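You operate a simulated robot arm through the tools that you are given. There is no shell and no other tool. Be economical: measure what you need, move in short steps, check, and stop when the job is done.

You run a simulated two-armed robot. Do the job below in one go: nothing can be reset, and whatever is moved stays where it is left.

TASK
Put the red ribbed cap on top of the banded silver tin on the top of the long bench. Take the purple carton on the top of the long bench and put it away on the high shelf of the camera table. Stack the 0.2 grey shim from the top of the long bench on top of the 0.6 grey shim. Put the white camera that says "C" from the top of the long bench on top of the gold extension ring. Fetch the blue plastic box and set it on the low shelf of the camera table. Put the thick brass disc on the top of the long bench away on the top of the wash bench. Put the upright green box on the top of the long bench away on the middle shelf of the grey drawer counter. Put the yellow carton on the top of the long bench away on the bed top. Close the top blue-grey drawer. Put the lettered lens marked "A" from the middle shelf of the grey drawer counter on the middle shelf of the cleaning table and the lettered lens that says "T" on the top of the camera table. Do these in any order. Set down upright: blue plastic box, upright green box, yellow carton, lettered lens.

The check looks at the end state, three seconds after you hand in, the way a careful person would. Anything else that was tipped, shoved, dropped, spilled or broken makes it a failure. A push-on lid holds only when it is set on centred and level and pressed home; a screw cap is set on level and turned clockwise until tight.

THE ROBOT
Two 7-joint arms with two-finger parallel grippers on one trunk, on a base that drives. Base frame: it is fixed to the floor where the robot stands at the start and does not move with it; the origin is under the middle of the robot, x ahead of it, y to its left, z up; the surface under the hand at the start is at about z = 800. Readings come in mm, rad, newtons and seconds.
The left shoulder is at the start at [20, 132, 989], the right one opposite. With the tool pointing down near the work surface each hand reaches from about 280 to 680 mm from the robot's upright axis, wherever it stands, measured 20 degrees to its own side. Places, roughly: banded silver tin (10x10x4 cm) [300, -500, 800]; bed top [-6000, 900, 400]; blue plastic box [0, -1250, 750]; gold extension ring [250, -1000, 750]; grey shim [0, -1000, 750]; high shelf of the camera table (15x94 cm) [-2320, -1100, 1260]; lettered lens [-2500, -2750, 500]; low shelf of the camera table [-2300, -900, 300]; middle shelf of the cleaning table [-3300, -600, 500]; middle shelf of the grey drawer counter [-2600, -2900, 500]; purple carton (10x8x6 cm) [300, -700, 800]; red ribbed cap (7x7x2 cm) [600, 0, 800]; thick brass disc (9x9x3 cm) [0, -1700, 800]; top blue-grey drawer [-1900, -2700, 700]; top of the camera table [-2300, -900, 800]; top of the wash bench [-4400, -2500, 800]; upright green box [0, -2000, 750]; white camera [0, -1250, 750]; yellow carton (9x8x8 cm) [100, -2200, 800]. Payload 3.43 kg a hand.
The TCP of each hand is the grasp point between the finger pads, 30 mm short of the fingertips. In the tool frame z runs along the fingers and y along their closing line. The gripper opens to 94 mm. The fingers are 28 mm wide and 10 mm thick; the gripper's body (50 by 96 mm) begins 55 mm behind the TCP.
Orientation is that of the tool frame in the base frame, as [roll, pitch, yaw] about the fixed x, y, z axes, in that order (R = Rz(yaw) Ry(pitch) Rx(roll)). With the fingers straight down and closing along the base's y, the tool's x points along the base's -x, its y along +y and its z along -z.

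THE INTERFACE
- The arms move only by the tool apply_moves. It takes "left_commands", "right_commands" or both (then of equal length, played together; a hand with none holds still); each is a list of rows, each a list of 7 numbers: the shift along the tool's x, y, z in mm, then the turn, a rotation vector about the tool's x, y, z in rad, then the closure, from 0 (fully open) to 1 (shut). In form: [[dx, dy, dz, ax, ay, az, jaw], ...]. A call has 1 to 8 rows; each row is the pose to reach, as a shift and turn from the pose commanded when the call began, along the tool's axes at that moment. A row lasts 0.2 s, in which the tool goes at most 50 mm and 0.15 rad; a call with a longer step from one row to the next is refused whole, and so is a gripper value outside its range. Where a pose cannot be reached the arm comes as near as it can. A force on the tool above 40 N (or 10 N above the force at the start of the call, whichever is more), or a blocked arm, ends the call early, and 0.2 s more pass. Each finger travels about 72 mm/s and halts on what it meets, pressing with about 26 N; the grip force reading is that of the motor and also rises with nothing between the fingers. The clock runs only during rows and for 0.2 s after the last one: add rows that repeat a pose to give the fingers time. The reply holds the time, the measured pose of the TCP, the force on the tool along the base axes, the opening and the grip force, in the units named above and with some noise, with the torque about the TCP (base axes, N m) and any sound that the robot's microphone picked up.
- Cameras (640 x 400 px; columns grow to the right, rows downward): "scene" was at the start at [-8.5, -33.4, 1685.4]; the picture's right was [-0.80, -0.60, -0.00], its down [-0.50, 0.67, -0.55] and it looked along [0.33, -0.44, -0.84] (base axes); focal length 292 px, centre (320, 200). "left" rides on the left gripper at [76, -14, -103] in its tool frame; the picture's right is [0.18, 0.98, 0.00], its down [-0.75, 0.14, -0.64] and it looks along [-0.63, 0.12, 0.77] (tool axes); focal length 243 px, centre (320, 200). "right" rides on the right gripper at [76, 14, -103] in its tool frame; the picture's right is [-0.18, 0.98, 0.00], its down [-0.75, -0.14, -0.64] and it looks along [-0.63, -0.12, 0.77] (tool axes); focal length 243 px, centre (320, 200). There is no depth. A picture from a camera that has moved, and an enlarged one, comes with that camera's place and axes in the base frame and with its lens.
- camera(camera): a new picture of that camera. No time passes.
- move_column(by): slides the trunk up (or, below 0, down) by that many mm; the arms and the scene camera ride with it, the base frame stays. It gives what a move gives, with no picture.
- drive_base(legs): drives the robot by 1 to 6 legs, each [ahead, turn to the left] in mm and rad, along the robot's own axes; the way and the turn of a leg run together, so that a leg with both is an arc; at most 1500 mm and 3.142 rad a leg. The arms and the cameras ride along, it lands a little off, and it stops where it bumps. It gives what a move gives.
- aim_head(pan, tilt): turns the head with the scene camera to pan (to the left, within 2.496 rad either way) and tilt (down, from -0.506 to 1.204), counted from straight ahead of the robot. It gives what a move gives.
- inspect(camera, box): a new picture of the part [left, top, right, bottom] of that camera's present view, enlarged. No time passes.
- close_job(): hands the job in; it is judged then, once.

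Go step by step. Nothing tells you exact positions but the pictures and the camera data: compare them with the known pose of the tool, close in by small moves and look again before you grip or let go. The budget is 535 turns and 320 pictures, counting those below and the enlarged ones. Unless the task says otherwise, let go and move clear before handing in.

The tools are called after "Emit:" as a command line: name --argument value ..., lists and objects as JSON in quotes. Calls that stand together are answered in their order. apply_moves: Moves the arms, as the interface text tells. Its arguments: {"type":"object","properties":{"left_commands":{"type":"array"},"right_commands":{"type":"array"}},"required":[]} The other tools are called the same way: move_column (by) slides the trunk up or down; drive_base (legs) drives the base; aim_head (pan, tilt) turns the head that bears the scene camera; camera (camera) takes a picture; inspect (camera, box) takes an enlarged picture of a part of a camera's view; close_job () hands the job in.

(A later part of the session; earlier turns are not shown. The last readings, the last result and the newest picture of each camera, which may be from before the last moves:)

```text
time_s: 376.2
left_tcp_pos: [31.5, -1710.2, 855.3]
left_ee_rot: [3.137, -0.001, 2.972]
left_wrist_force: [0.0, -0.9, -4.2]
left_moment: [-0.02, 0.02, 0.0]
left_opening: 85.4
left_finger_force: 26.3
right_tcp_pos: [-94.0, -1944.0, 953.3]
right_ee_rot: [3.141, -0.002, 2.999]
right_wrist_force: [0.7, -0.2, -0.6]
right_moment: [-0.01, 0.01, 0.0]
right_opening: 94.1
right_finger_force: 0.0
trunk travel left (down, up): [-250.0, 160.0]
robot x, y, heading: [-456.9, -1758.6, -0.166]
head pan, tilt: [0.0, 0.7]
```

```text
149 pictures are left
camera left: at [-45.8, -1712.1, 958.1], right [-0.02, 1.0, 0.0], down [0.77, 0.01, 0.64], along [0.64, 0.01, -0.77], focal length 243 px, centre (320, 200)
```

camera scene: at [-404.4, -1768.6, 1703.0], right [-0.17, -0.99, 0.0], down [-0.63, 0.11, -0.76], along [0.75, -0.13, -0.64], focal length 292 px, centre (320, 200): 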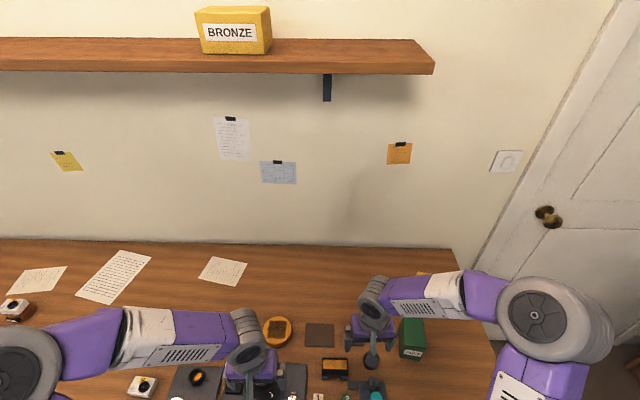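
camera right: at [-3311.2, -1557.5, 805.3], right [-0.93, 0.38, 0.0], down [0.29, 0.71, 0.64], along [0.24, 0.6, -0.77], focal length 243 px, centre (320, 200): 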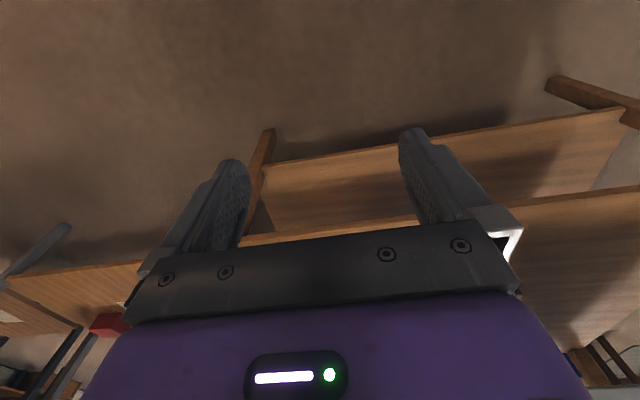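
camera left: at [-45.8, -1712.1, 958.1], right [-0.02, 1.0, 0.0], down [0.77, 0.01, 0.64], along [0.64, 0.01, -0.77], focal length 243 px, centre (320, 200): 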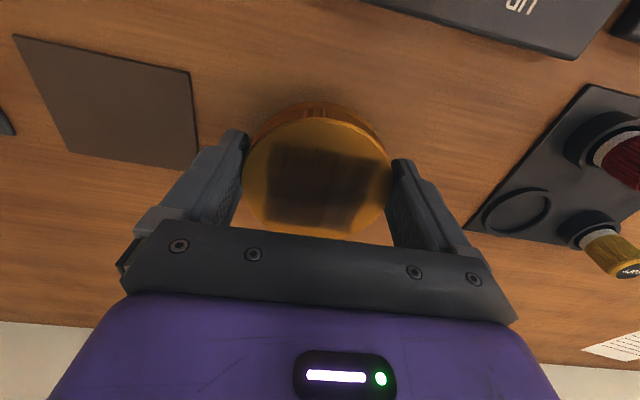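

Only about 4 N: a firm hold. I raise it and draw it in.

Emit:
apply_moves --left_commands '[[0, 0, -20, 0, 0, 0, 1], [0, 0, -50, 0, 0, 0, 1], [0, 0, -85, 0, 0, 0, 1], [0, 0, -120, 0, 0, 0, 1], [20, 0, -150, 0, 0, 0, 1], [50, 0, -175, 0, 0, 0, 1], [80, 0, -195, 0, 0, 0, 1], [100, 0, -205, 0, 0, 0, 1]]'

Emit:
camera --camera "right"

```text
time_s: 378.0
left_tcp_pos: [-67.8, -1694.4, 1059.9]
left_ee_rot: [3.14, -0.002, 2.971]
left_wrist_force: [0.1, -0.4, -4.5]
left_moment: [0.03, -0.01, -0.01]
left_opening: 85.2
left_finger_force: 25.7
right_tcp_pos: [-93.8, -1942.5, 952.9]
right_ee_rot: [3.141, 0.001, 2.998]
right_wrist_force: [-0.2, -0.5, 0.1]
right_moment: [0.01, -0.02, -0.01]
right_opening: 94.1
right_finger_force: 0.0
trunk travel left (down, up): [-250.0, 160.0]
robot x, y, heading: [-454.9, -1758.5, -0.173]
head pan, tilt: [0.0, 0.7]
```

```text
148 pictures are left
camera right: at [-168.0, -1918.6, 1055.2], right [0.32, 0.95, 0.0], down [0.73, -0.25, 0.64], along [0.61, -0.21, -0.77], focal length 243 px, centre (320, 200)
```

right: 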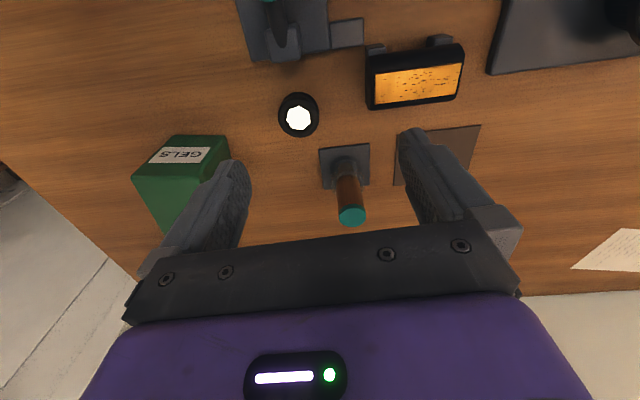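

The green box's front is at about [-96, -2086], turned 17°, 63 mm wide and 83 mm tall. I back off to its heading and prepare the tilted right hand.

Emit:
drive_base --legs '[[0, -0.135], [-245, 0]]'

Emit:
apply_moves --right_commands '[[-29, -15, 0, 0, -0.13, -0.01, 0], [-58, -30, 5, 0, -0.27, -0.02, 0], [-87, -45, 10, 0, -0.4, -0.025, 0], [-116, -60, 18, 0, -0.53, -0.025, 0], [-145, -75, 26, 0, -0.67, -0.025, 0], [-173, -88, 33, 0, -0.8, -0.025, 0]]'

Emit:
camera --camera "right"

```text
time_s: 380.4
left_tcp_pos: [-296.2, -1674.4, 1060.6]
left_ee_rot: [3.137, -0.002, 2.837]
left_wrist_force: [-0.2, 0.2, -3.4]
left_moment: [0.02, 0.03, -0.01]
left_opening: 85.3
left_finger_force: 26.0
right_tcp_pos: [-356.6, -1916.2, 954.3]
right_ee_rot: [-3.141, 0.001, 2.866]
right_wrist_force: [-0.2, 0.1, 0.7]
right_moment: [0.04, 0.01, 0.01]
right_opening: 93.6
right_finger_force: 0.1
trunk travel left (down, up): [-250.0, 160.0]
robot x, y, heading: [-689.5, -1687.0, -0.305]
head pan, tilt: [0.0, 0.7]
```

```text
time_s: 381.8
left_tcp_pos: [-294.9, -1674.0, 1058.7]
left_ee_rot: [3.136, -0.003, 2.838]
left_wrist_force: [1.0, -0.1, -5.1]
left_moment: [0.04, 0.06, 0.0]
left_opening: 85.1
left_finger_force: 26.2
right_tcp_pos: [-212.8, -2048.6, 918.9]
right_ee_rot: [-3.131, 0.802, 2.895]
right_wrist_force: [-0.4, -0.6, 0.9]
right_moment: [-0.03, -0.01, 0.02]
right_opening: 93.9
right_finger_force: 0.1
trunk travel left (down, up): [-250.0, 160.0]
robot x, y, heading: [-690.2, -1686.3, -0.3]
head pan, tilt: [0.0, 0.7]
```

```text
147 pictures are left
camera right: at [-332.1, -2003.9, 935.3], right [0.37, 0.92, 0.13], down [0.03, -0.15, 0.99], along [0.93, -0.37, -0.08], focal length 243 px, centre (320, 200)
```

right: 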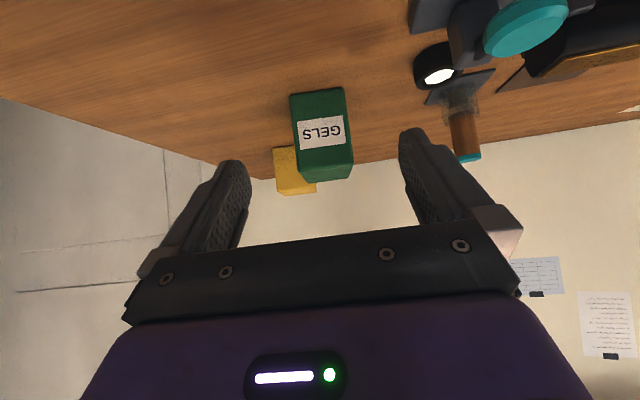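

The box is straight ahead. I advance 60 % of the way, with a small yaw trim, and look.

Emit:
apply_moves --right_commands '[[-11, -2, 30, 0.02, 0, 0.02, 0], [-23, -4, 60, 0.04, 0, 0.04, 0], [-34, -6, 90, 0.057, 0, 0.055, 0]]'

Emit:
camera --camera "right"

```text
time_s: 382.6
left_tcp_pos: [-294.1, -1672.6, 1059.5]
left_ee_rot: [3.138, -0.004, 2.838]
left_wrist_force: [-0.3, -0.7, -4.8]
left_moment: [-0.03, 0.04, -0.02]
left_opening: 85.3
left_finger_force: 25.1
right_tcp_pos: [-127.9, -2077.5, 880.0]
right_ee_rot: [-3.128, 0.801, 2.819]
right_wrist_force: [0.5, -0.4, -0.9]
right_moment: [0.04, -0.04, -0.05]
right_opening: 93.8
right_finger_force: 0.1
trunk travel left (down, up): [-250.0, 160.0]
robot x, y, heading: [-694.0, -1686.9, -0.296]
head pan, tilt: [0.0, 0.7]
```

```text
146 pictures are left
camera right: at [-243.1, -2022.7, 897.1], right [0.44, 0.89, 0.12], down [0.02, -0.14, 0.99], along [0.9, -0.44, -0.08], focal length 243 px, centre (320, 200)
```

right: 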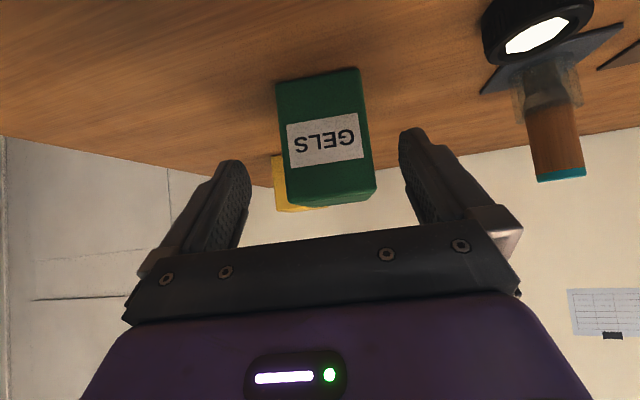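

Aligned. I advance to the grasp pose and close.

Emit:
apply_moves --right_commands '[[-11, 0, 30, 0, 0, 0, 0], [-22, 1, 59, 0, 0, 0, 0], [-22, 1, 59, 0, 0, 0, 0.3], [-22, 1, 59, 0, 0, 0, 0.6], [-22, 1, 59, 0, 0, 0, 1], [-22, 1, 59, 0, 0, 0, 1]]'

Emit:
camera --camera "right"

```text
time_s: 384.0
left_tcp_pos: [-294.5, -1672.3, 1060.0]
left_ee_rot: [3.138, -0.002, 2.836]
left_wrist_force: [-0.3, 0.0, -4.4]
left_moment: [0.03, 0.05, 0.0]
left_opening: 85.5
left_finger_force: 26.2
right_tcp_pos: [-73.8, -2094.5, 855.8]
right_ee_rot: [-3.128, 0.801, 2.819]
right_wrist_force: [0.9, 0.9, 1.4]
right_moment: [0.1, -0.14, 0.06]
right_opening: 64.2
right_finger_force: 26.2
trunk travel left (down, up): [-250.0, 160.0]
robot x, y, heading: [-689.2, -1684.4, -0.303]
head pan, tilt: [0.0, 0.7]
```

```text
145 pictures are left
camera right: at [-189.6, -2040.1, 872.3], right [0.44, 0.89, 0.12], down [0.02, -0.15, 0.99], along [0.9, -0.44, -0.08], focal length 243 px, centre (320, 200)
```

right: 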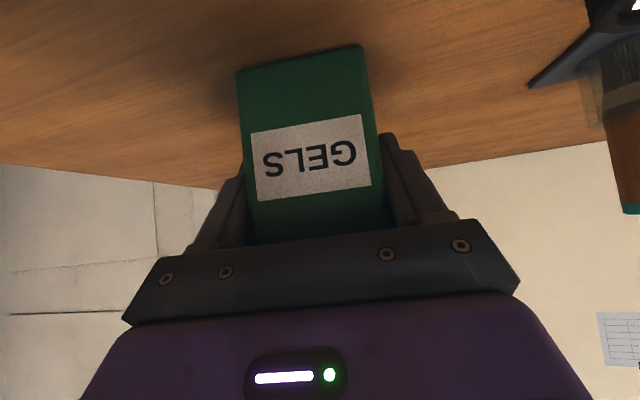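

Gripped at 64 mm. I lift it slowly.

Emit:
apply_moves --right_commands '[[-6, 0, -6, 0, 0, 0, 1], [-18, 0, -17, 0, 0, 0, 1], [-36, 0, -35, 0, 0, 0, 1], [-55, 0, -53, 0, 0, 0, 1], [-75, 0, -72, 0, 0, 0, 1], [-93, 0, -90, 0, 0, 0, 1]]'

Emit:
camera --camera "right"

```text
time_s: 385.4
left_tcp_pos: [-294.6, -1672.6, 1060.3]
left_ee_rot: [3.138, -0.001, 2.838]
left_wrist_force: [-0.6, 1.0, -4.4]
left_moment: [0.02, 0.05, 0.02]
left_opening: 85.2
left_finger_force: 26.4
right_tcp_pos: [-74.1, -2093.4, 987.4]
right_ee_rot: [-3.129, 0.802, 2.819]
right_wrist_force: [0.8, -0.4, -1.6]
right_moment: [0.02, 0.04, 0.02]
right_opening: 64.2
right_finger_force: 25.8
trunk travel left (down, up): [-250.0, 160.0]
robot x, y, heading: [-691.1, -1685.1, -0.302]
head pan, tilt: [0.0, 0.7]
```

```text
144 pictures are left
camera right: at [-190.0, -2039.2, 1003.1], right [0.44, 0.89, 0.12], down [0.02, -0.14, 0.99], along [0.9, -0.44, -0.08], focal length 243 px, centre (320, 200)
```

right: 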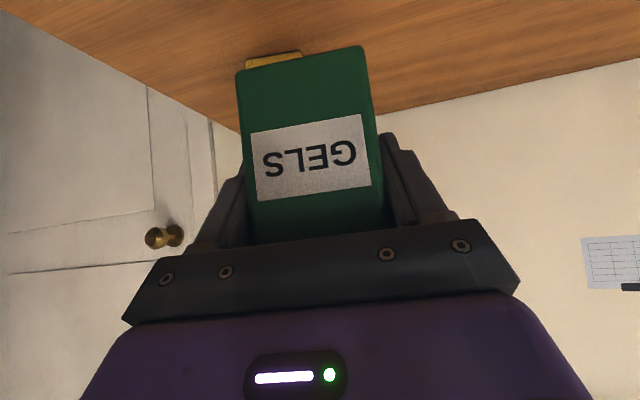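

The green box is held. I draw the right hand in a little and raise the left before driving to the grey counter.

Emit:
apply_moves --right_commands '[[15, 10, -15, 0, 0, 0, 1], [40, 25, -40, 0, 0, 0, 1], [65, 40, -66, 0, 0, 0, 1], [90, 55, -93, 0, 0, 0, 1]]' --left_commands '[[0, 0, -25, 0, 0, 0, 1], [0, 0, -60, 0, 0, 0, 1], [0, 0, -95, 0, 0, 0, 1], [0, 0, -130, 0, 0, 0, 1]]'

Emit:
drive_base --legs '[[0, -2.183], [516, 0], [0, -0.741], [921, 0], [0, 1.464]]'

Emit:
camera --camera "scene"

```text
time_s: 386.4
left_tcp_pos: [-295.4, -1674.3, 1190.7]
left_ee_rot: [3.136, -0.002, 2.839]
left_wrist_force: [0.4, 0.4, -4.5]
left_moment: [0.02, 0.07, 0.01]
left_opening: 85.3
left_finger_force: 26.1
right_tcp_pos: [-179.3, -1998.1, 986.3]
right_ee_rot: [-3.129, 0.803, 2.816]
right_wrist_force: [0.1, -0.3, -1.9]
right_moment: [-0.02, 0.04, 0.01]
right_opening: 64.2
right_finger_force: 25.8
trunk travel left (down, up): [-250.0, 160.0]
robot x, y, heading: [-689.8, -1684.5, -0.305]
head pan, tilt: [0.0, 0.7]
```

```text
time_s: 404.7
left_tcp_pos: [-1978.7, -2301.6, 1189.1]
left_ee_rot: [3.137, -0.001, 1.367]
left_wrist_force: [0.7, 0.2, -3.7]
left_moment: [0.06, -0.03, 0.0]
left_opening: 85.6
left_finger_force: 25.9
right_tcp_pos: [-2291.4, -2450.0, 985.2]
right_ee_rot: [-3.128, 0.803, 1.349]
right_wrist_force: [0.3, -1.3, -2.9]
right_moment: [0.04, 0.01, 0.0]
right_opening: 64.0
right_finger_force: 25.6
trunk travel left (down, up): [-250.0, 160.0]
robot x, y, heading: [-2028.5, -1912.3, -1.779]
head pan, tilt: [0.0, 0.7]
```

```text
143 pictures are left
camera scene: at [-2042.2, -1964.1, 1702.9], right [-0.98, 0.2, 0.0], down [0.13, 0.63, -0.76], along [-0.16, -0.75, -0.64], focal length 292 px, centre (320, 200)
```

scene: 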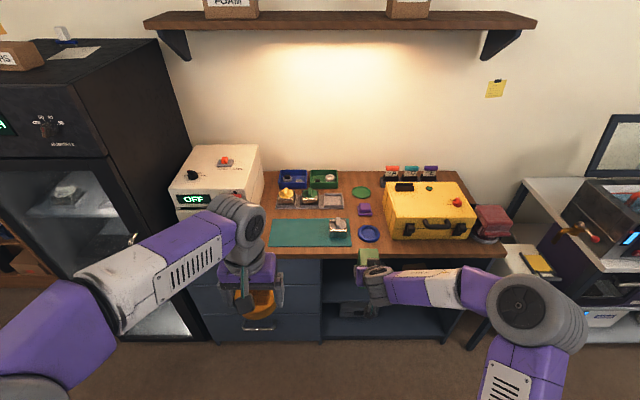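

I lower the trunk, then the right hand to shelf height in front of the counter.

Emit:
move_column --by -250

Emit:
apply_moves --right_commands '[[15, 0, 25, 0, 0, 0, 1], [45, 0, 55, 0, 0, 0, 1], [75, 0, 85, 0, 0, 0, 1], [103, 0, 113, 0, 0, 0, 1], [126, 0, 138, 0, 0, 0, 1]]'

Emit:
camera --camera "right"

Emit:
camera --camera "scene"

```text
time_s: 407.3
left_tcp_pos: [-1978.6, -2302.1, 939.9]
left_ee_rot: [3.138, -0.001, 1.367]
left_wrist_force: [-0.4, 0.0, -4.0]
left_moment: [0.06, 0.0, 0.02]
left_opening: 85.2
left_finger_force: 25.9
right_tcp_pos: [-2291.0, -2450.6, 736.0]
right_ee_rot: [-3.128, 0.802, 1.344]
right_wrist_force: [-0.3, 0.4, -1.9]
right_moment: [0.02, -0.03, 0.02]
right_opening: 64.3
right_finger_force: 26.0
trunk travel left (down, up): [0.0, 410.0]
robot x, y, heading: [-2027.8, -1912.8, -1.771]
head pan, tilt: [0.0, 0.7]
```

```text
time_s: 408.5
left_tcp_pos: [-1979.0, -2301.0, 941.1]
left_ee_rot: [3.137, -0.001, 1.365]
left_wrist_force: [-0.7, -0.6, -4.7]
left_moment: [0.02, -0.02, 0.02]
left_opening: 85.3
left_finger_force: 25.5
right_tcp_pos: [-2293.8, -2459.8, 548.8]
right_ee_rot: [-3.126, 0.803, 1.346]
right_wrist_force: [-0.7, 0.6, -1.8]
right_moment: [0.03, 0.04, 0.01]
right_opening: 64.0
right_finger_force: 26.2
trunk travel left (down, up): [0.0, 410.0]
robot x, y, heading: [-2031.3, -1910.5, -1.776]
head pan, tilt: [0.0, 0.7]
```

```text
142 pictures are left
camera right: at [-2251.4, -2339.9, 564.5], right [0.93, -0.35, 0.12], down [-0.14, -0.03, 0.99], along [-0.35, -0.94, -0.08], focal length 243 px, centre (320, 200)
```

right: 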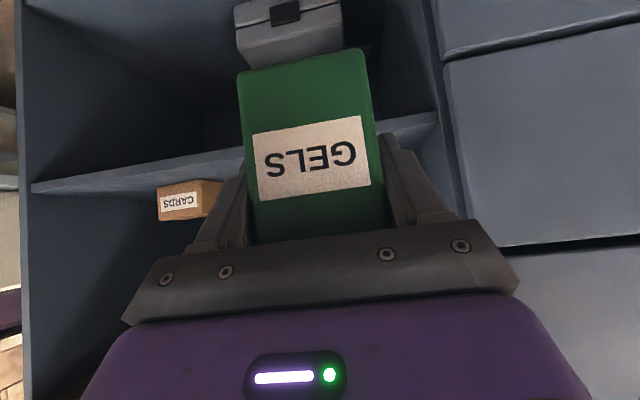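

```text
141 pictures are left
camera scene: at [-2042.5, -1964.2, 1452.9], right [-0.98, 0.2, 0.0], down [0.13, 0.63, -0.76], along [-0.15, -0.75, -0.64], focal length 292 px, centre (320, 200)
```

scene: 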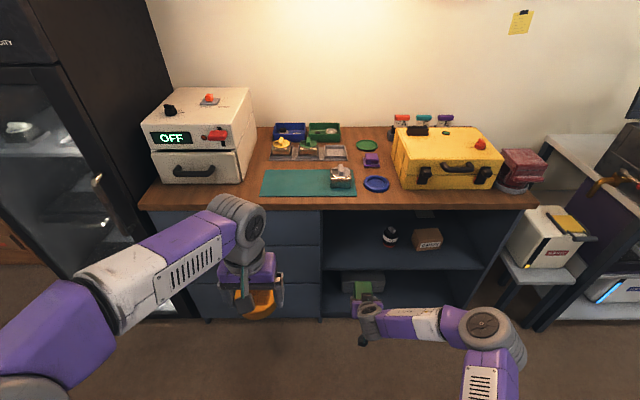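

The box bottom is about 35 mm above the shelf level. I drive in 200 mm and check.

Emit:
drive_base --legs '[[200, 0]]'

Emit:
camera --camera "right"

Emit:
inspect --camera "scene" --box '[240, 190, 520, 370]'

```text
time_s: 410.1
left_tcp_pos: [-2019.6, -2496.9, 939.6]
left_ee_rot: [3.139, -0.003, 1.368]
left_wrist_force: [0.1, -0.1, -3.9]
left_moment: [0.07, -0.02, -0.02]
left_opening: 85.4
left_finger_force: 25.9
right_tcp_pos: [-2334.9, -2654.0, 548.0]
right_ee_rot: [-3.129, 0.801, 1.346]
right_wrist_force: [-0.6, 0.3, -1.8]
right_moment: [0.06, -0.02, -0.04]
right_opening: 64.2
right_finger_force: 26.2
trunk travel left (down, up): [0.0, 410.0]
robot x, y, heading: [-2072.0, -2108.0, -1.769]
head pan, tilt: [0.0, 0.7]
```

```text
140 pictures are left
camera right: at [-2292.0, -2534.9, 564.7], right [0.93, -0.35, 0.12], down [-0.14, -0.03, 0.99], along [-0.35, -0.93, -0.08], focal length 243 px, centre (320, 200)
```

right: 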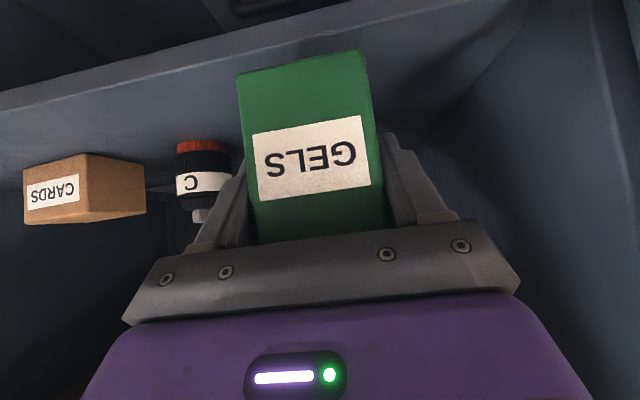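

```text
2.22 times, centred on (380, 280) of scene
camera zoom: at [-2082.9, -2159.6, 1452.9], right [-0.98, 0.2, 0.0], down [0.13, 0.63, -0.76], along [-0.16, -0.75, -0.64], focal length 650 px, centre (187, 22)
```

zoom: 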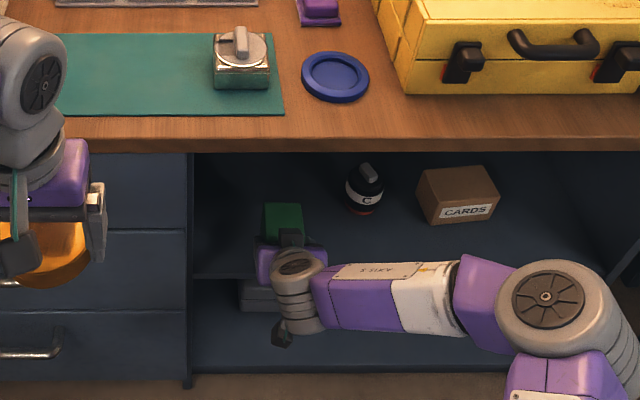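

Clear on both sides. I go 85 mm further in.

Emit:
drive_base --legs '[[85, 0]]'

Emit:
camera --camera "right"

```text
time_s: 411.1
left_tcp_pos: [-2037.0, -2580.6, 939.9]
left_ee_rot: [3.139, -0.002, 1.367]
left_wrist_force: [-0.4, -0.5, -4.2]
left_moment: [0.08, -0.04, -0.01]
left_opening: 85.1
left_finger_force: 25.7
right_tcp_pos: [-2352.0, -2738.3, 549.3]
right_ee_rot: [-3.127, 0.798, 1.346]
right_wrist_force: [-0.1, 0.3, -2.3]
right_moment: [0.02, 0.0, -0.02]
right_opening: 63.9
right_finger_force: 26.1
trunk travel left (down, up): [0.0, 410.0]
robot x, y, heading: [-2083.8, -2189.1, -1.775]
head pan, tilt: [0.0, 0.7]
```

```text
138 pictures are left
camera right: at [-2309.1, -2618.3, 564.6], right [0.93, -0.35, 0.12], down [-0.14, -0.03, 0.99], along [-0.35, -0.94, -0.08], focal length 243 px, centre (320, 200)
```

right: 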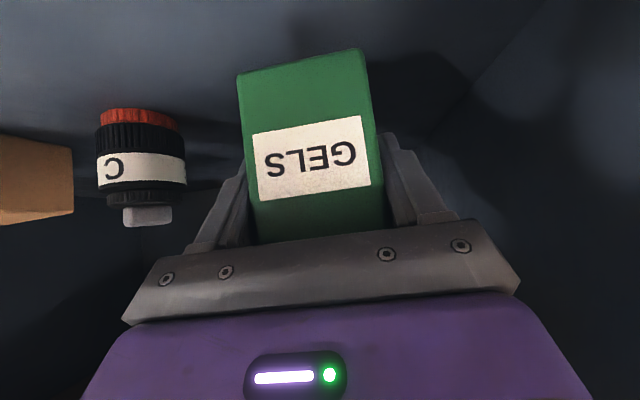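

C keeps good distance. I lower the box.

Emit:
apply_moves --right_commands '[[8, 0, 8, 0, 0, 0, 1], [15, 0, 15, 0, 0, 0, 1], [19, 0, 19, 0, 0, 0, 1], [21, 0, 21, 0, 0, 0, 1]]'

Emit:
apply_moves --right_commands '[[1.4, 0, 1.4, 0, 0, 0, 1], [2.8, 0, 2.8, 0, 0, 0, 1], [4.2, 0, 4.2, 0, 0, 0, 1]]'

```text
time_s: 412.1
left_tcp_pos: [-2035.2, -2579.9, 939.1]
left_ee_rot: [3.138, -0.002, 1.368]
left_wrist_force: [-0.3, 0.3, -4.3]
left_moment: [0.01, -0.02, -0.04]
left_opening: 85.3
left_finger_force: 25.4
right_tcp_pos: [-2353.1, -2737.2, 518.1]
right_ee_rot: [-3.128, 0.8, 1.345]
right_wrist_force: [-0.2, 0.1, -2.0]
right_moment: [0.01, -0.02, -0.01]
right_opening: 64.6
right_finger_force: 25.8
trunk travel left (down, up): [0.0, 410.0]
robot x, y, heading: [-2089.0, -2185.3, -1.773]
head pan, tilt: [0.0, 0.7]
```

```text
time_s: 412.9
left_tcp_pos: [-2035.7, -2578.7, 941.1]
left_ee_rot: [3.139, -0.003, 1.366]
left_wrist_force: [-0.2, 0.7, -4.2]
left_moment: [0.05, 0.0, 0.02]
left_opening: 85.1
left_finger_force: 26.5
right_tcp_pos: [-2353.0, -2738.7, 514.3]
right_ee_rot: [-3.128, 0.804, 1.347]
right_wrist_force: [0.8, 2.7, 6.4]
right_moment: [-0.41, -0.17, 0.09]
right_opening: 64.3
right_finger_force: 25.5
trunk travel left (down, up): [0.0, 410.0]
robot x, y, heading: [-2084.8, -2190.3, -1.774]
head pan, tilt: [0.0, 0.7]
```

Contact. I ease, release, and draw back.

Emit:
apply_moves --right_commands '[[0, 0, 0, 0, 0, 0, 1], [-0.7, 0, -0.7, 0, 0, 0, 0.2], [-0.7, 0, -0.7, 0, 0, 0, 0.05], [-0.7, 0, -0.7, 0, 0, 0, 0], [-0.7, 0, -20, 0, 0, 0, 0], [-0.7, 0, -50, 0, 0, 0, 0], [-0.7, 0, -80, 0, 0, 0, 0]]'

Emit:
camera --camera "right"

```text
time_s: 414.6
left_tcp_pos: [-2037.1, -2580.6, 940.2]
left_ee_rot: [3.137, -0.001, 1.366]
left_wrist_force: [-0.4, 0.2, -4.5]
left_moment: [0.06, 0.01, 0.01]
left_opening: 85.0
left_finger_force: 26.1
right_tcp_pos: [-2338.3, -2682.9, 569.6]
right_ee_rot: [-3.128, 0.801, 1.345]
right_wrist_force: [-0.1, -0.1, 0.9]
right_moment: [-0.02, 0.03, 0.0]
right_opening: 94.1
right_finger_force: 0.1
trunk travel left (down, up): [0.0, 410.0]
robot x, y, heading: [-2086.2, -2187.7, -1.772]
head pan, tilt: [0.0, 0.7]
```

```text
137 pictures are left
camera right: at [-2295.7, -2563.0, 586.0], right [0.93, -0.35, 0.12], down [-0.14, -0.03, 0.99], along [-0.35, -0.93, -0.08], focal length 243 px, centre (320, 200)
```

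right: 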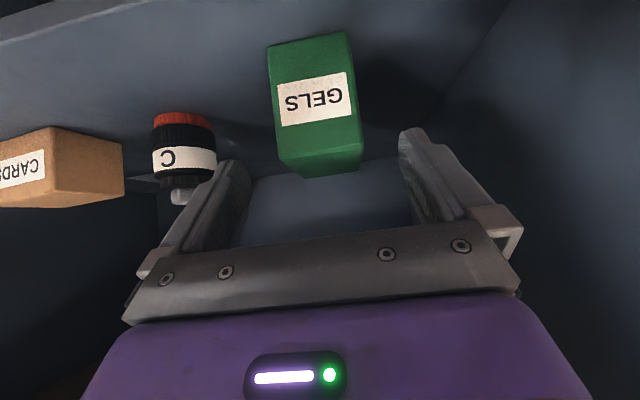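

The green box stands upright on the middle shelf. I back out, raise the trunk, and tuck the right hand.

Emit:
drive_base --legs '[[-260, 0]]'

Emit:
move_column --by 250

Emit:
apply_moves --right_commands '[[8, -5, -40, 0, 0.13, 0, 0], [16, -10, -80, 0, 0.27, 0, 0], [24, -15, -120, 0, 0.4, 0, 0], [32, -20, -160, 0, 0.53, 0, 0], [40, -25, -200, 0, 0.67, 0, 0], [45, -30, -230, 0, 0.8, 0, 0]]'

Emit:
camera --camera "scene"

```text
time_s: 416.4
left_tcp_pos: [-1983.4, -2324.9, 939.3]
left_ee_rot: [3.137, -0.002, 1.367]
left_wrist_force: [0.0, 0.3, -4.2]
left_moment: [0.03, 0.0, -0.01]
left_opening: 85.4
left_finger_force: 26.4
right_tcp_pos: [-2285.6, -2428.7, 569.5]
right_ee_rot: [-3.127, 0.8, 1.348]
right_wrist_force: [0.2, -0.6, -0.3]
right_moment: [0.02, -0.01, 0.01]
right_opening: 93.7
right_finger_force: 0.1
trunk travel left (down, up): [0.0, 410.0]
robot x, y, heading: [-2031.8, -1927.2, -1.774]
head pan, tilt: [0.0, 0.7]
```

```text
time_s: 419.0
left_tcp_pos: [-1983.9, -2325.5, 1189.3]
left_ee_rot: [3.137, -0.004, 1.367]
left_wrist_force: [0.4, -0.3, -3.9]
left_moment: [0.07, 0.02, 0.0]
left_opening: 85.3
left_finger_force: 25.7
right_tcp_pos: [-2286.1, -2429.0, 818.5]
right_ee_rot: [-3.127, 0.801, 1.347]
right_wrist_force: [0.3, -0.2, 0.2]
right_moment: [-0.04, 0.01, -0.01]
right_opening: 93.9
right_finger_force: 0.0
trunk travel left (down, up): [-250.0, 160.0]
robot x, y, heading: [-2031.3, -1936.3, -1.773]
head pan, tilt: [0.0, 0.7]
```

```text
time_s: 420.4
left_tcp_pos: [-1984.2, -2325.3, 1189.8]
left_ee_rot: [3.138, -0.003, 1.367]
left_wrist_force: [0.8, 0.5, -4.8]
left_moment: [0.08, -0.01, 0.01]
left_opening: 85.4
left_finger_force: 25.7
right_tcp_pos: [-2268.1, -2230.0, 945.9]
right_ee_rot: [-3.132, 0.002, 1.34]
right_wrist_force: [-0.4, 0.5, -0.4]
right_moment: [0.01, 0.01, -0.02]
right_opening: 94.1
right_finger_force: 0.1
trunk travel left (down, up): [-250.0, 160.0]
robot x, y, heading: [-2036.2, -1932.6, -1.773]
head pan, tilt: [0.0, 0.7]
```

```text
136 pictures are left
camera scene: at [-2047.1, -1987.2, 1702.9], right [-0.98, 0.2, 0.0], down [0.13, 0.63, -0.76], along [-0.15, -0.75, -0.64], focal length 292 px, centre (320, 200)
```

scene: 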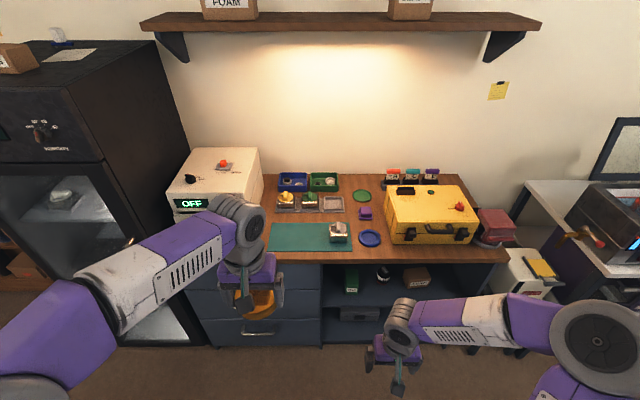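

Everything is in place. I drive west along the aisle to the right end of the wash bench.

Emit:
drive_base --legs '[[0, -1.443], [1263, 0], [0, -0.037], [1358, 0], [0, 1.722]]'

Emit:
camera --camera "scene"

```text
time_s: 441.2
left_tcp_pos: [-4491.2, -2060.8, 1189.3]
left_ee_rot: [3.138, -0.004, 1.618]
left_wrist_force: [0.4, 0.5, -4.9]
left_moment: [0.04, 0.01, 0.01]
left_opening: 85.3
left_finger_force: 26.1
right_tcp_pos: [-4790.1, -2041.5, 946.1]
right_ee_rot: [-3.132, 0.002, 1.59]
right_wrist_force: [0.0, 1.1, 0.7]
right_moment: [0.0, 0.0, 0.01]
right_opening: 94.0
right_finger_force: 0.0
trunk travel left (down, up): [-250.0, 160.0]
robot x, y, heading: [-4635.8, -1695.3, -1.523]
head pan, tilt: [0.0, 0.7]
```

```text
135 pictures are left
camera scene: at [-4636.8, -1749.6, 1702.9], right [-1.0, -0.05, 0.0], down [-0.03, 0.64, -0.76], along [0.04, -0.76, -0.64], focal length 292 px, centre (320, 200)
```

scene: 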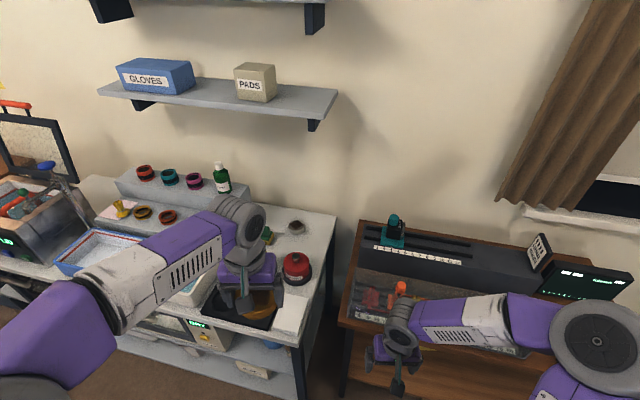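

The free spot is about [-4564, -2537], between the plate, the pot and the right edge. I raise the right hand and drive closer.

Emit:
apply_moves --right_commands '[[30, 0, -40, 0, 0, 0, 0], [40, 0, -85, 0, 0, 0, 0], [50, 0, -130, 0, 0, 0, 0], [50, 0, -175, 0, 0, 0, 0]]'

Emit:
drive_base --legs '[[220, 0]]'

Emit:
camera --camera "left"

Emit:
camera --camera "scene"

```text
time_s: 442.2
left_tcp_pos: [-4490.8, -2061.5, 1189.0]
left_ee_rot: [3.138, -0.002, 1.619]
left_wrist_force: [-0.2, -0.8, -3.0]
left_moment: [0.08, -0.01, 0.01]
left_opening: 85.4
left_finger_force: 25.9
right_tcp_pos: [-4788.4, -1989.9, 1121.4]
right_ee_rot: [-3.132, 0.0, 1.59]
right_wrist_force: [0.0, -0.4, 0.5]
right_moment: [-0.02, -0.02, 0.02]
right_opening: 94.0
right_finger_force: 0.0
trunk travel left (down, up): [-250.0, 160.0]
robot x, y, heading: [-4636.9, -1695.3, -1.525]
head pan, tilt: [0.0, 0.7]
```

```text
time_s: 443.9
left_tcp_pos: [-4479.0, -2280.9, 1189.9]
left_ee_rot: [3.14, -0.003, 1.618]
left_wrist_force: [-0.3, 0.1, -4.7]
left_moment: [0.08, 0.02, 0.0]
left_opening: 85.8
left_finger_force: 26.1
right_tcp_pos: [-4778.5, -2209.5, 1120.0]
right_ee_rot: [-3.132, -0.001, 1.589]
right_wrist_force: [0.6, -1.1, 0.3]
right_moment: [0.01, 0.02, 0.01]
right_opening: 94.4
right_finger_force: 0.0
trunk travel left (down, up): [-250.0, 160.0]
robot x, y, heading: [-4625.5, -1913.4, -1.526]
head pan, tilt: [0.0, 0.7]
```

```text
134 pictures are left
camera left: at [-4499.3, -2205.2, 1292.6], right [0.97, 0.23, 0.0], down [0.17, -0.75, 0.64], along [0.15, -0.62, -0.77], focal length 243 px, centre (320, 200)
```

left: 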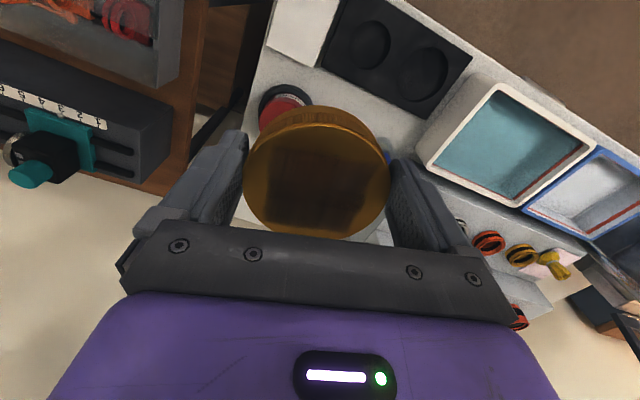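

```text
133 pictures are left
camera scene: at [-4626.4, -1968.8, 1702.9], right [-1.0, -0.05, 0.0], down [-0.03, 0.64, -0.76], along [0.04, -0.76, -0.64], focal length 292 px, centre (320, 200)
```

scene: 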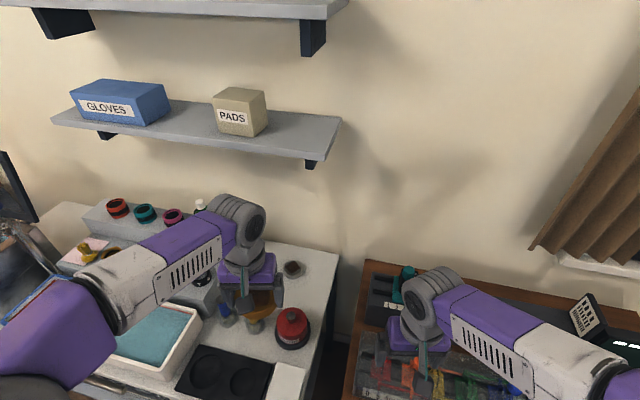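

I carry the disc over the free spot and lower part way.

Emit:
apply_moves --left_commands '[[-30, -12, 12, 0, 0, 0, 1], [-68, -26, 25, 0, 0, 0, 1], [-106, -40, 38, 0, 0, 0, 1], [-144, -55, 52, 0, 0, 0, 1], [-182, -70, 66, 0, 0, 0, 1], [-220, -84, 80, 0, 0, 0, 1], [-255, -97, 100, 0, 0, 0, 1], [-255, -97, 140, 0, 0, 0, 1]]'

Emit:
camera --camera "left"

Emit:
camera --camera "scene"

```text
time_s: 445.7
left_tcp_pos: [-4565.2, -2536.0, 1048.2]
left_ee_rot: [3.137, -0.002, 1.619]
left_wrist_force: [0.5, -0.4, -4.3]
left_moment: [0.02, 0.01, -0.02]
left_opening: 85.5
left_finger_force: 25.5
left hand out of reach, approached as far as the arm can: row 7, 8
right_tcp_pos: [-4778.8, -2211.0, 1121.7]
right_ee_rot: [-3.134, -0.001, 1.588]
right_wrist_force: [0.1, -0.8, 0.5]
right_moment: [0.02, -0.02, -0.03]
right_opening: 93.8
right_finger_force: 0.1
trunk travel left (down, up): [-250.0, 160.0]
robot x, y, heading: [-4626.4, -1911.8, -1.525]
head pan, tilt: [0.0, 0.7]
```

```text
132 pictures are left
camera left: at [-4583.4, -2460.8, 1150.8], right [0.97, 0.23, 0.0], down [0.17, -0.75, 0.64], along [0.15, -0.62, -0.77], focal length 243 px, centre (320, 200)
```

left: 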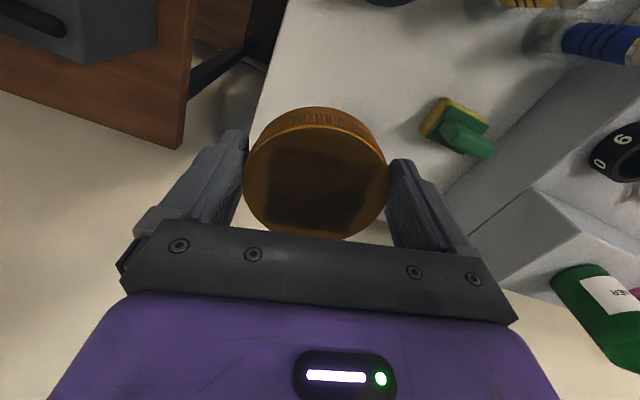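

```text
131 pictures are left
camera scene: at [-4626.2, -1969.2, 1702.9], right [-1.0, -0.05, 0.0], down [-0.03, 0.64, -0.76], along [0.04, -0.76, -0.64], focal length 292 px, centre (320, 200)
```

scene: 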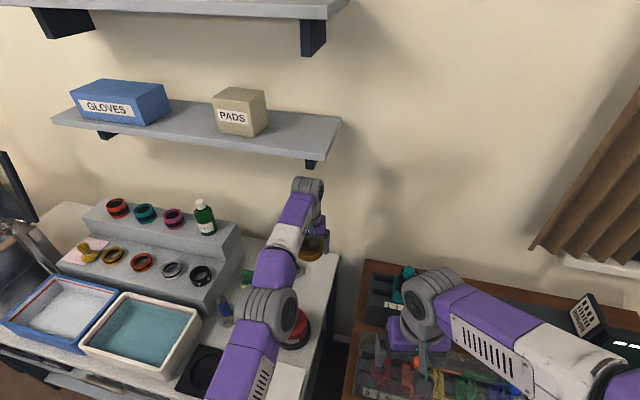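

The disc would land about 29 mm from the right edge and clear of the plate. I lower it to just above the bench.

Emit:
apply_moves --left_commands '[[0, 0, 35, 0, 0, 0, 1], [0, 0, 75, 0, 0, 0, 1], [0, 0, 115, 0, 0, 0, 1], [0, 0, 150, 0, 0, 0, 1], [0, 0, 175, 0, 0, 0, 1]]'

Emit:
camera --camera "left"

Emit:
inspect --camera "scene" --box '[220, 180, 380, 300]'

```text
time_s: 446.9
left_tcp_pos: [-4566.0, -2541.5, 872.7]
left_ee_rot: [3.135, -0.006, 1.617]
left_wrist_force: [-0.5, 0.9, -4.3]
left_moment: [0.09, 0.03, 0.01]
left_opening: 85.6
left_finger_force: 26.2
left hand out of reach, approached as far as the arm can: row 1, 2, 3, 4, 5
right_tcp_pos: [-4779.0, -2209.0, 1120.3]
right_ee_rot: [-3.132, 0.001, 1.588]
right_wrist_force: [0.2, 0.2, 0.5]
right_moment: [-0.02, 0.0, -0.01]
right_opening: 94.0
right_finger_force: 0.0
trunk travel left (down, up): [-250.0, 160.0]
robot x, y, heading: [-4624.3, -1912.5, -1.522]
head pan, tilt: [0.0, 0.7]
```

```text
130 pictures are left
camera left: at [-4584.5, -2466.5, 975.6], right [0.97, 0.23, 0.01], down [0.17, -0.75, 0.64], along [0.15, -0.62, -0.77], focal length 243 px, centre (320, 200)
```

left: 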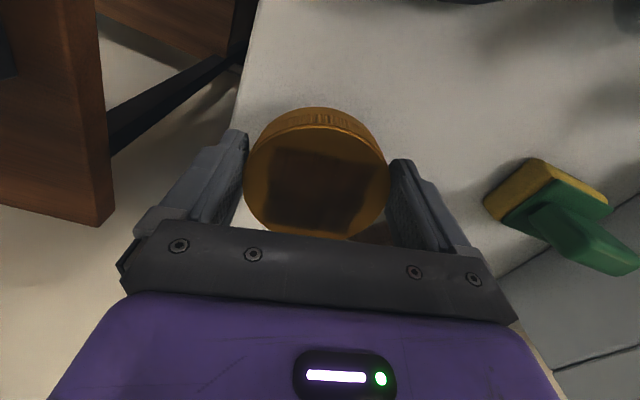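

```text
3.33 times, centred on (300, 240) of scene
camera zoom: at [-4626.5, -1968.6, 1702.9], right [-1.0, -0.05, 0.0], down [-0.03, 0.64, -0.76], along [0.04, -0.76, -0.64], focal length 975 px, centre (387, 67)
```

zoom: 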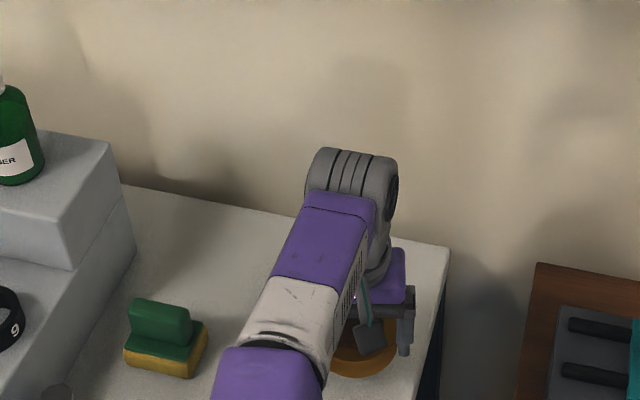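

I shift 10 mm away from the edge and lower until it touches.

Emit:
apply_moves --left_commands '[[0, 5, 8, 0, 0, 0, 1], [0, 10, 18, 0, 0, 0, 1], [0, 10, 27, 0, 0, 0, 1], [0, 10, 31, 0, 0, 0, 1]]'

Emit:
camera --camera "left"

```text
time_s: 447.9
left_tcp_pos: [-4555.9, -2541.4, 840.7]
left_ee_rot: [3.137, -0.004, 1.618]
left_wrist_force: [-0.3, -0.3, -4.1]
left_moment: [0.05, 0.0, 0.0]
left_opening: 85.1
left_finger_force: 26.4
right_tcp_pos: [-4779.7, -2209.5, 1121.1]
right_ee_rot: [-3.133, 0.002, 1.589]
right_wrist_force: [0.6, -0.8, 0.4]
right_moment: [0.0, 0.06, -0.02]
right_opening: 94.1
right_finger_force: 0.0
trunk travel left (down, up): [-250.0, 160.0]
robot x, y, heading: [-4627.4, -1911.6, -1.525]
head pan, tilt: [0.0, 0.7]
```

```text
128 pictures are left
camera left: at [-4573.8, -2465.7, 944.5], right [0.97, 0.23, 0.0], down [0.17, -0.75, 0.64], along [0.15, -0.62, -0.77], focal length 243 px, centre (320, 200)
```

left: 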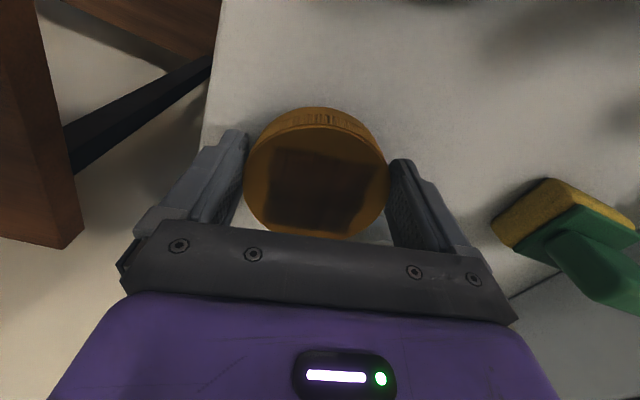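

Emit:
apply_moves --left_commands '[[0, 0, 2, 0, 0, 0, 1], [0, 0, 4, 0, 0, 0, 1], [0, 0, 6, 0, 0, 0, 1], [0, 0, 8, 0, 0, 0, 1]]'

```text
time_s: 448.9
left_tcp_pos: [-4554.4, -2540.1, 836.7]
left_ee_rot: [3.138, 0.001, 1.62]
left_wrist_force: [2.6, 1.8, 11.5]
left_moment: [0.27, 0.43, -0.01]
left_opening: 85.3
left_finger_force: 26.2
right_tcp_pos: [-4779.4, -2208.3, 1121.9]
right_ee_rot: [-3.131, 0.004, 1.589]
right_wrist_force: [0.1, 0.0, 0.5]
right_moment: [-0.02, -0.01, 0.01]
right_opening: 94.3
right_finger_force: 0.0
trunk travel left (down, up): [-250.0, 160.0]
robot x, y, heading: [-4625.0, -1909.1, -1.523]
head pan, tilt: [0.0, 0.7]
```

The disc rests on the bench top. I ease, open fully, wait, and rise straight up.

Emit:
apply_moves --left_commands '[[0, 0, -3, 0, 0, 0, 1], [0, 0, -3, 0, 0, 0, 0], [0, 0, -3, 0, 0, 0, 0], [0, 0, -15, 0, 0, 0, 0], [0, 0, -45, 0, 0, 0, 0], [0, 0, -85, 0, 0, 0, 0], [0, 0, -130, 0, 0, 0, 0]]'

Emit:
camera --camera "left"

```text
time_s: 450.5
left_tcp_pos: [-4556.5, -2543.5, 963.6]
left_ee_rot: [3.137, -0.006, 1.618]
left_wrist_force: [-0.2, -0.3, -0.8]
left_moment: [0.01, -0.04, 0.04]
left_opening: 94.0
left_finger_force: 0.1
left hand out of reach, approached as far as the arm can: row 5, 6, 7
right_tcp_pos: [-4779.7, -2207.9, 1121.6]
right_ee_rot: [-3.13, 0.001, 1.589]
right_wrist_force: [-0.1, 0.7, 0.3]
right_moment: [-0.03, -0.03, -0.01]
right_opening: 94.2
right_finger_force: 0.2
trunk travel left (down, up): [-250.0, 160.0]
robot x, y, heading: [-4625.1, -1911.6, -1.529]
head pan, tilt: [0.0, 0.7]
```

```text
127 pictures are left
camera left: at [-4575.0, -2468.9, 1066.5], right [0.97, 0.23, 0.01], down [0.17, -0.75, 0.64], along [0.15, -0.62, -0.77], focal length 243 px, centre (320, 200)
```

left: 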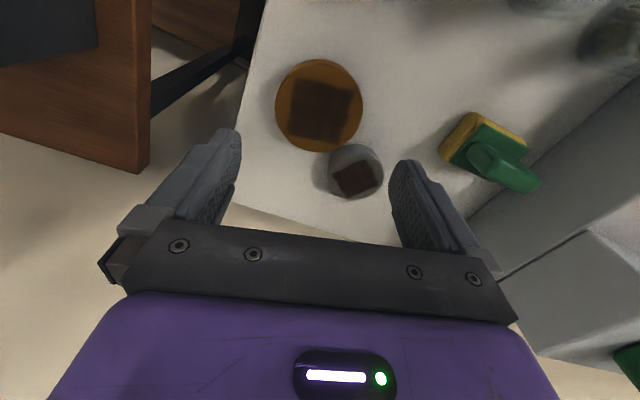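

Emit:
inspect --camera "left" --box '[230, 40, 430, 220]'

```text
2.22 times, centred on (330, 130) of left
camera zoom: at [-4575.0, -2468.9, 1066.5], right [0.97, 0.23, 0.01], down [0.17, -0.75, 0.64], along [0.15, -0.62, -0.77], focal length 539 px, centre (298, 356)
```

zoom: 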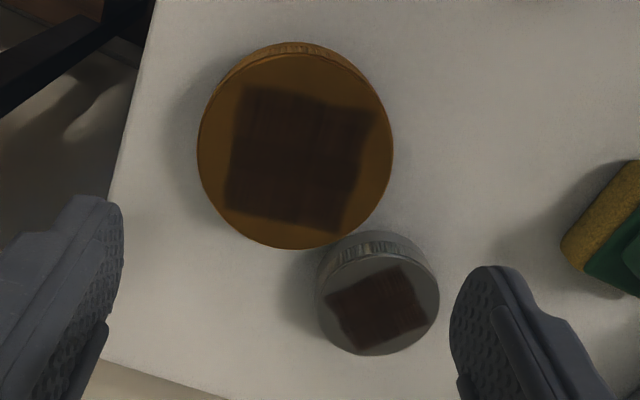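

The brass disc stands clear on the wash bench. I withdraw and head back for the yellow carton.

Emit:
apply_moves --left_commands '[[0, 0, -40, 0, 0, 0, 0], [40, 10, -60, 0, 0, 0, 0], [85, 20, -60, 0, 0, 0, 0], [130, 30, -60, 0, 0, 0, 0], [175, 40, -60, 0, 0, 0, 0], [220, 60, -60, 0, 0, 0, 0]]'

Emit:
drive_base --legs '[[-230, 0], [0, 1.49], [1330, 0], [0, -0.06], [1480, 0], [1060, 0]]'

Emit:
camera --camera "scene"

```text
time_s: 451.9
left_tcp_pos: [-4506.0, -2320.3, 1026.2]
left_ee_rot: [3.139, 0.001, 1.617]
left_wrist_force: [1.4, 0.3, -0.2]
left_moment: [-0.04, 0.03, -0.05]
left_opening: 94.3
left_finger_force: 0.1
right_tcp_pos: [-4778.8, -2207.0, 1121.7]
right_ee_rot: [-3.131, 0.001, 1.589]
right_wrist_force: [0.0, -0.4, -0.2]
right_moment: [-0.03, -0.01, 0.03]
right_opening: 93.8
right_finger_force: 0.0
trunk travel left (down, up): [-250.0, 160.0]
robot x, y, heading: [-4627.6, -1912.7, -1.527]
head pan, tilt: [0.0, 0.7]
```

```text
time_s: 475.9
left_tcp_pos: [-359.9, -1989.4, 1025.8]
left_ee_rot: [3.139, -0.004, 3.022]
left_wrist_force: [-0.7, -0.2, 0.7]
left_moment: [0.03, 0.03, 0.03]
left_opening: 94.0
left_finger_force: 0.0
right_tcp_pos: [-517.1, -2238.0, 1122.1]
right_ee_rot: [-3.129, 0.001, 2.995]
right_wrist_force: [-0.4, 0.6, -0.2]
right_moment: [0.0, 0.03, 0.02]
right_opening: 94.1
right_finger_force: 0.0
trunk travel left (down, up): [-250.0, 160.0]
robot x, y, heading: [-783.5, -2037.5, -0.121]
head pan, tilt: [0.0, 0.7]
```

```text
125 pictures are left
camera scene: at [-732.2, -2046.6, 1703.0], right [-0.12, -0.99, 0.0], down [-0.64, 0.08, -0.76], along [0.76, -0.09, -0.64], focal length 292 px, centre (320, 200)
```

scene: 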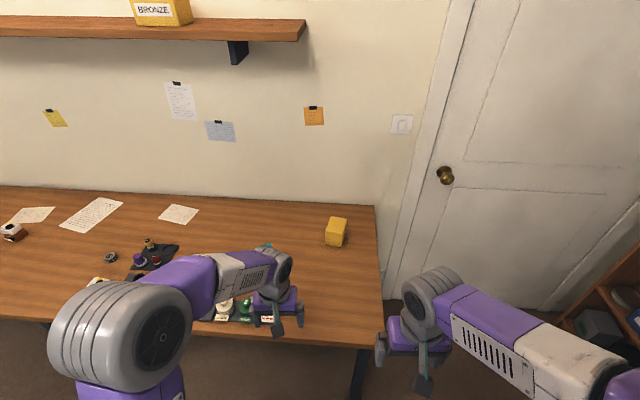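

The yellow carton is about [80, -2211]. I drive up to it and bring the right hand above.

Emit:
drive_base --legs '[[340, 0]]'

Emit:
apply_moves --right_commands '[[-40, 15, 0, 0, 0, 0, 0], [-80, 30, 15, 0, 0, 0, 0], [-120, 45, 35, 0, 0, 0, 0], [-160, 60, 55, 0, 0, 0, 0], [-200, 75, 75, 0, 0, 0, 0], [-235, 90, 100, 0, 0, 0, 0]]'

Emit:
camera --camera "right"

```text
time_s: 478.3
left_tcp_pos: [-27.1, -2029.9, 1025.0]
left_ee_rot: [3.138, -0.003, 3.016]
left_wrist_force: [-0.2, 0.1, -0.3]
left_moment: [-0.03, -0.03, -0.02]
left_opening: 94.1
left_finger_force: 0.0
right_tcp_pos: [-185.6, -2280.2, 1121.3]
right_ee_rot: [-3.132, 0.003, 2.985]
right_wrist_force: [-0.7, -0.7, -0.5]
right_moment: [-0.01, -0.03, 0.05]
right_opening: 94.0
right_finger_force: 0.1
trunk travel left (down, up): [-250.0, 160.0]
robot x, y, heading: [-449.7, -2078.7, -0.129]
head pan, tilt: [0.0, 0.7]
stopped in leg 1: the robot was blocked; the commanded pose is now the measured one
```

```text
time_s: 479.7
left_tcp_pos: [-25.6, -2029.7, 1024.2]
left_ee_rot: [3.138, -0.004, 3.016]
left_wrist_force: [-0.2, 0.1, -1.0]
left_moment: [0.01, 0.03, -0.01]
left_opening: 93.6
left_finger_force: 0.0
right_tcp_pos: [61.8, -2228.7, 1021.3]
right_ee_rot: [-3.131, 0.0, 2.986]
right_wrist_force: [0.7, 0.0, -0.3]
right_moment: [0.0, -0.04, -0.01]
right_opening: 93.8
right_finger_force: 0.0
trunk travel left (down, up): [-250.0, 160.0]
robot x, y, heading: [-453.8, -2077.3, -0.129]
head pan, tilt: [0.0, 0.7]
```

```text
124 pictures are left
camera right: at [-11.0, -2201.9, 1122.3], right [0.33, 0.94, -0.01], down [0.72, -0.25, 0.64], along [0.6, -0.22, -0.77], focal length 243 px, centre (320, 200)
```

right: 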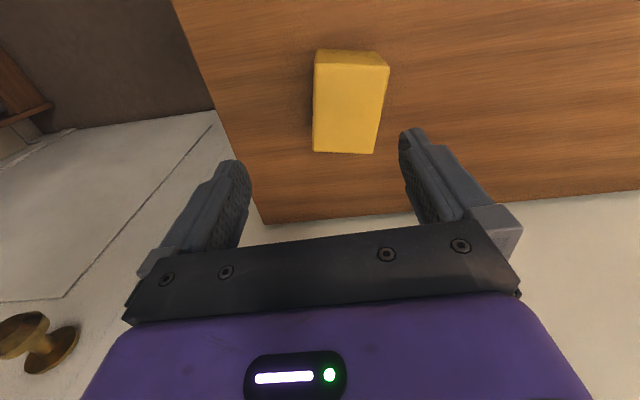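

The carton is centred near [83, -2208], turned about 14° to the tool. I turn, align and come closer.

Emit:
apply_moves --right_commands '[[-9, 12, 20, 0, 0, 0.12, 0], [-17, 24, 55, 0, 0, 0.24, 0], [-17, 24, 80, 0, 0, 0.24, 0]]'

Emit:
camera --camera "right"

```text
time_s: 480.5
left_tcp_pos: [-25.8, -2030.2, 1024.6]
left_ee_rot: [3.138, -0.002, 3.016]
left_wrist_force: [-0.8, 0.4, -0.8]
left_moment: [0.02, 0.0, 0.0]
left_opening: 94.1
left_finger_force: 0.0
right_tcp_pos: [80.8, -2208.9, 940.6]
right_ee_rot: [-3.132, 0.004, 2.747]
right_wrist_force: [0.3, 0.0, -0.3]
right_moment: [0.04, 0.01, 0.03]
right_opening: 94.0
right_finger_force: 0.1
trunk travel left (down, up): [-250.0, 160.0]
robot x, y, heading: [-450.8, -2078.2, -0.129]
head pan, tilt: [0.0, 0.7]
```

```text
123 pictures are left
camera right: at [17.0, -2164.4, 1042.0], right [0.55, 0.84, -0.01], down [0.64, -0.42, 0.65], along [0.54, -0.36, -0.76], focal length 243 px, centre (320, 200)
```

right: 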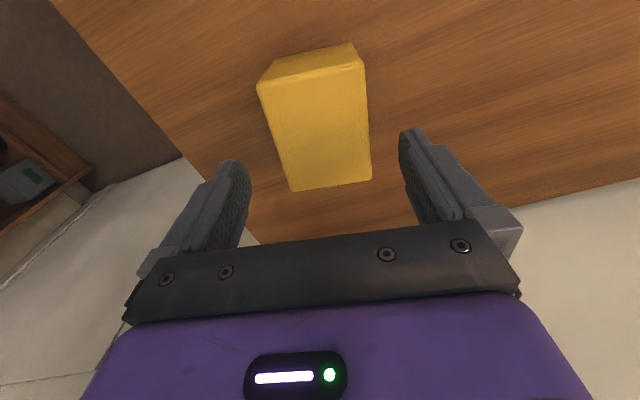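

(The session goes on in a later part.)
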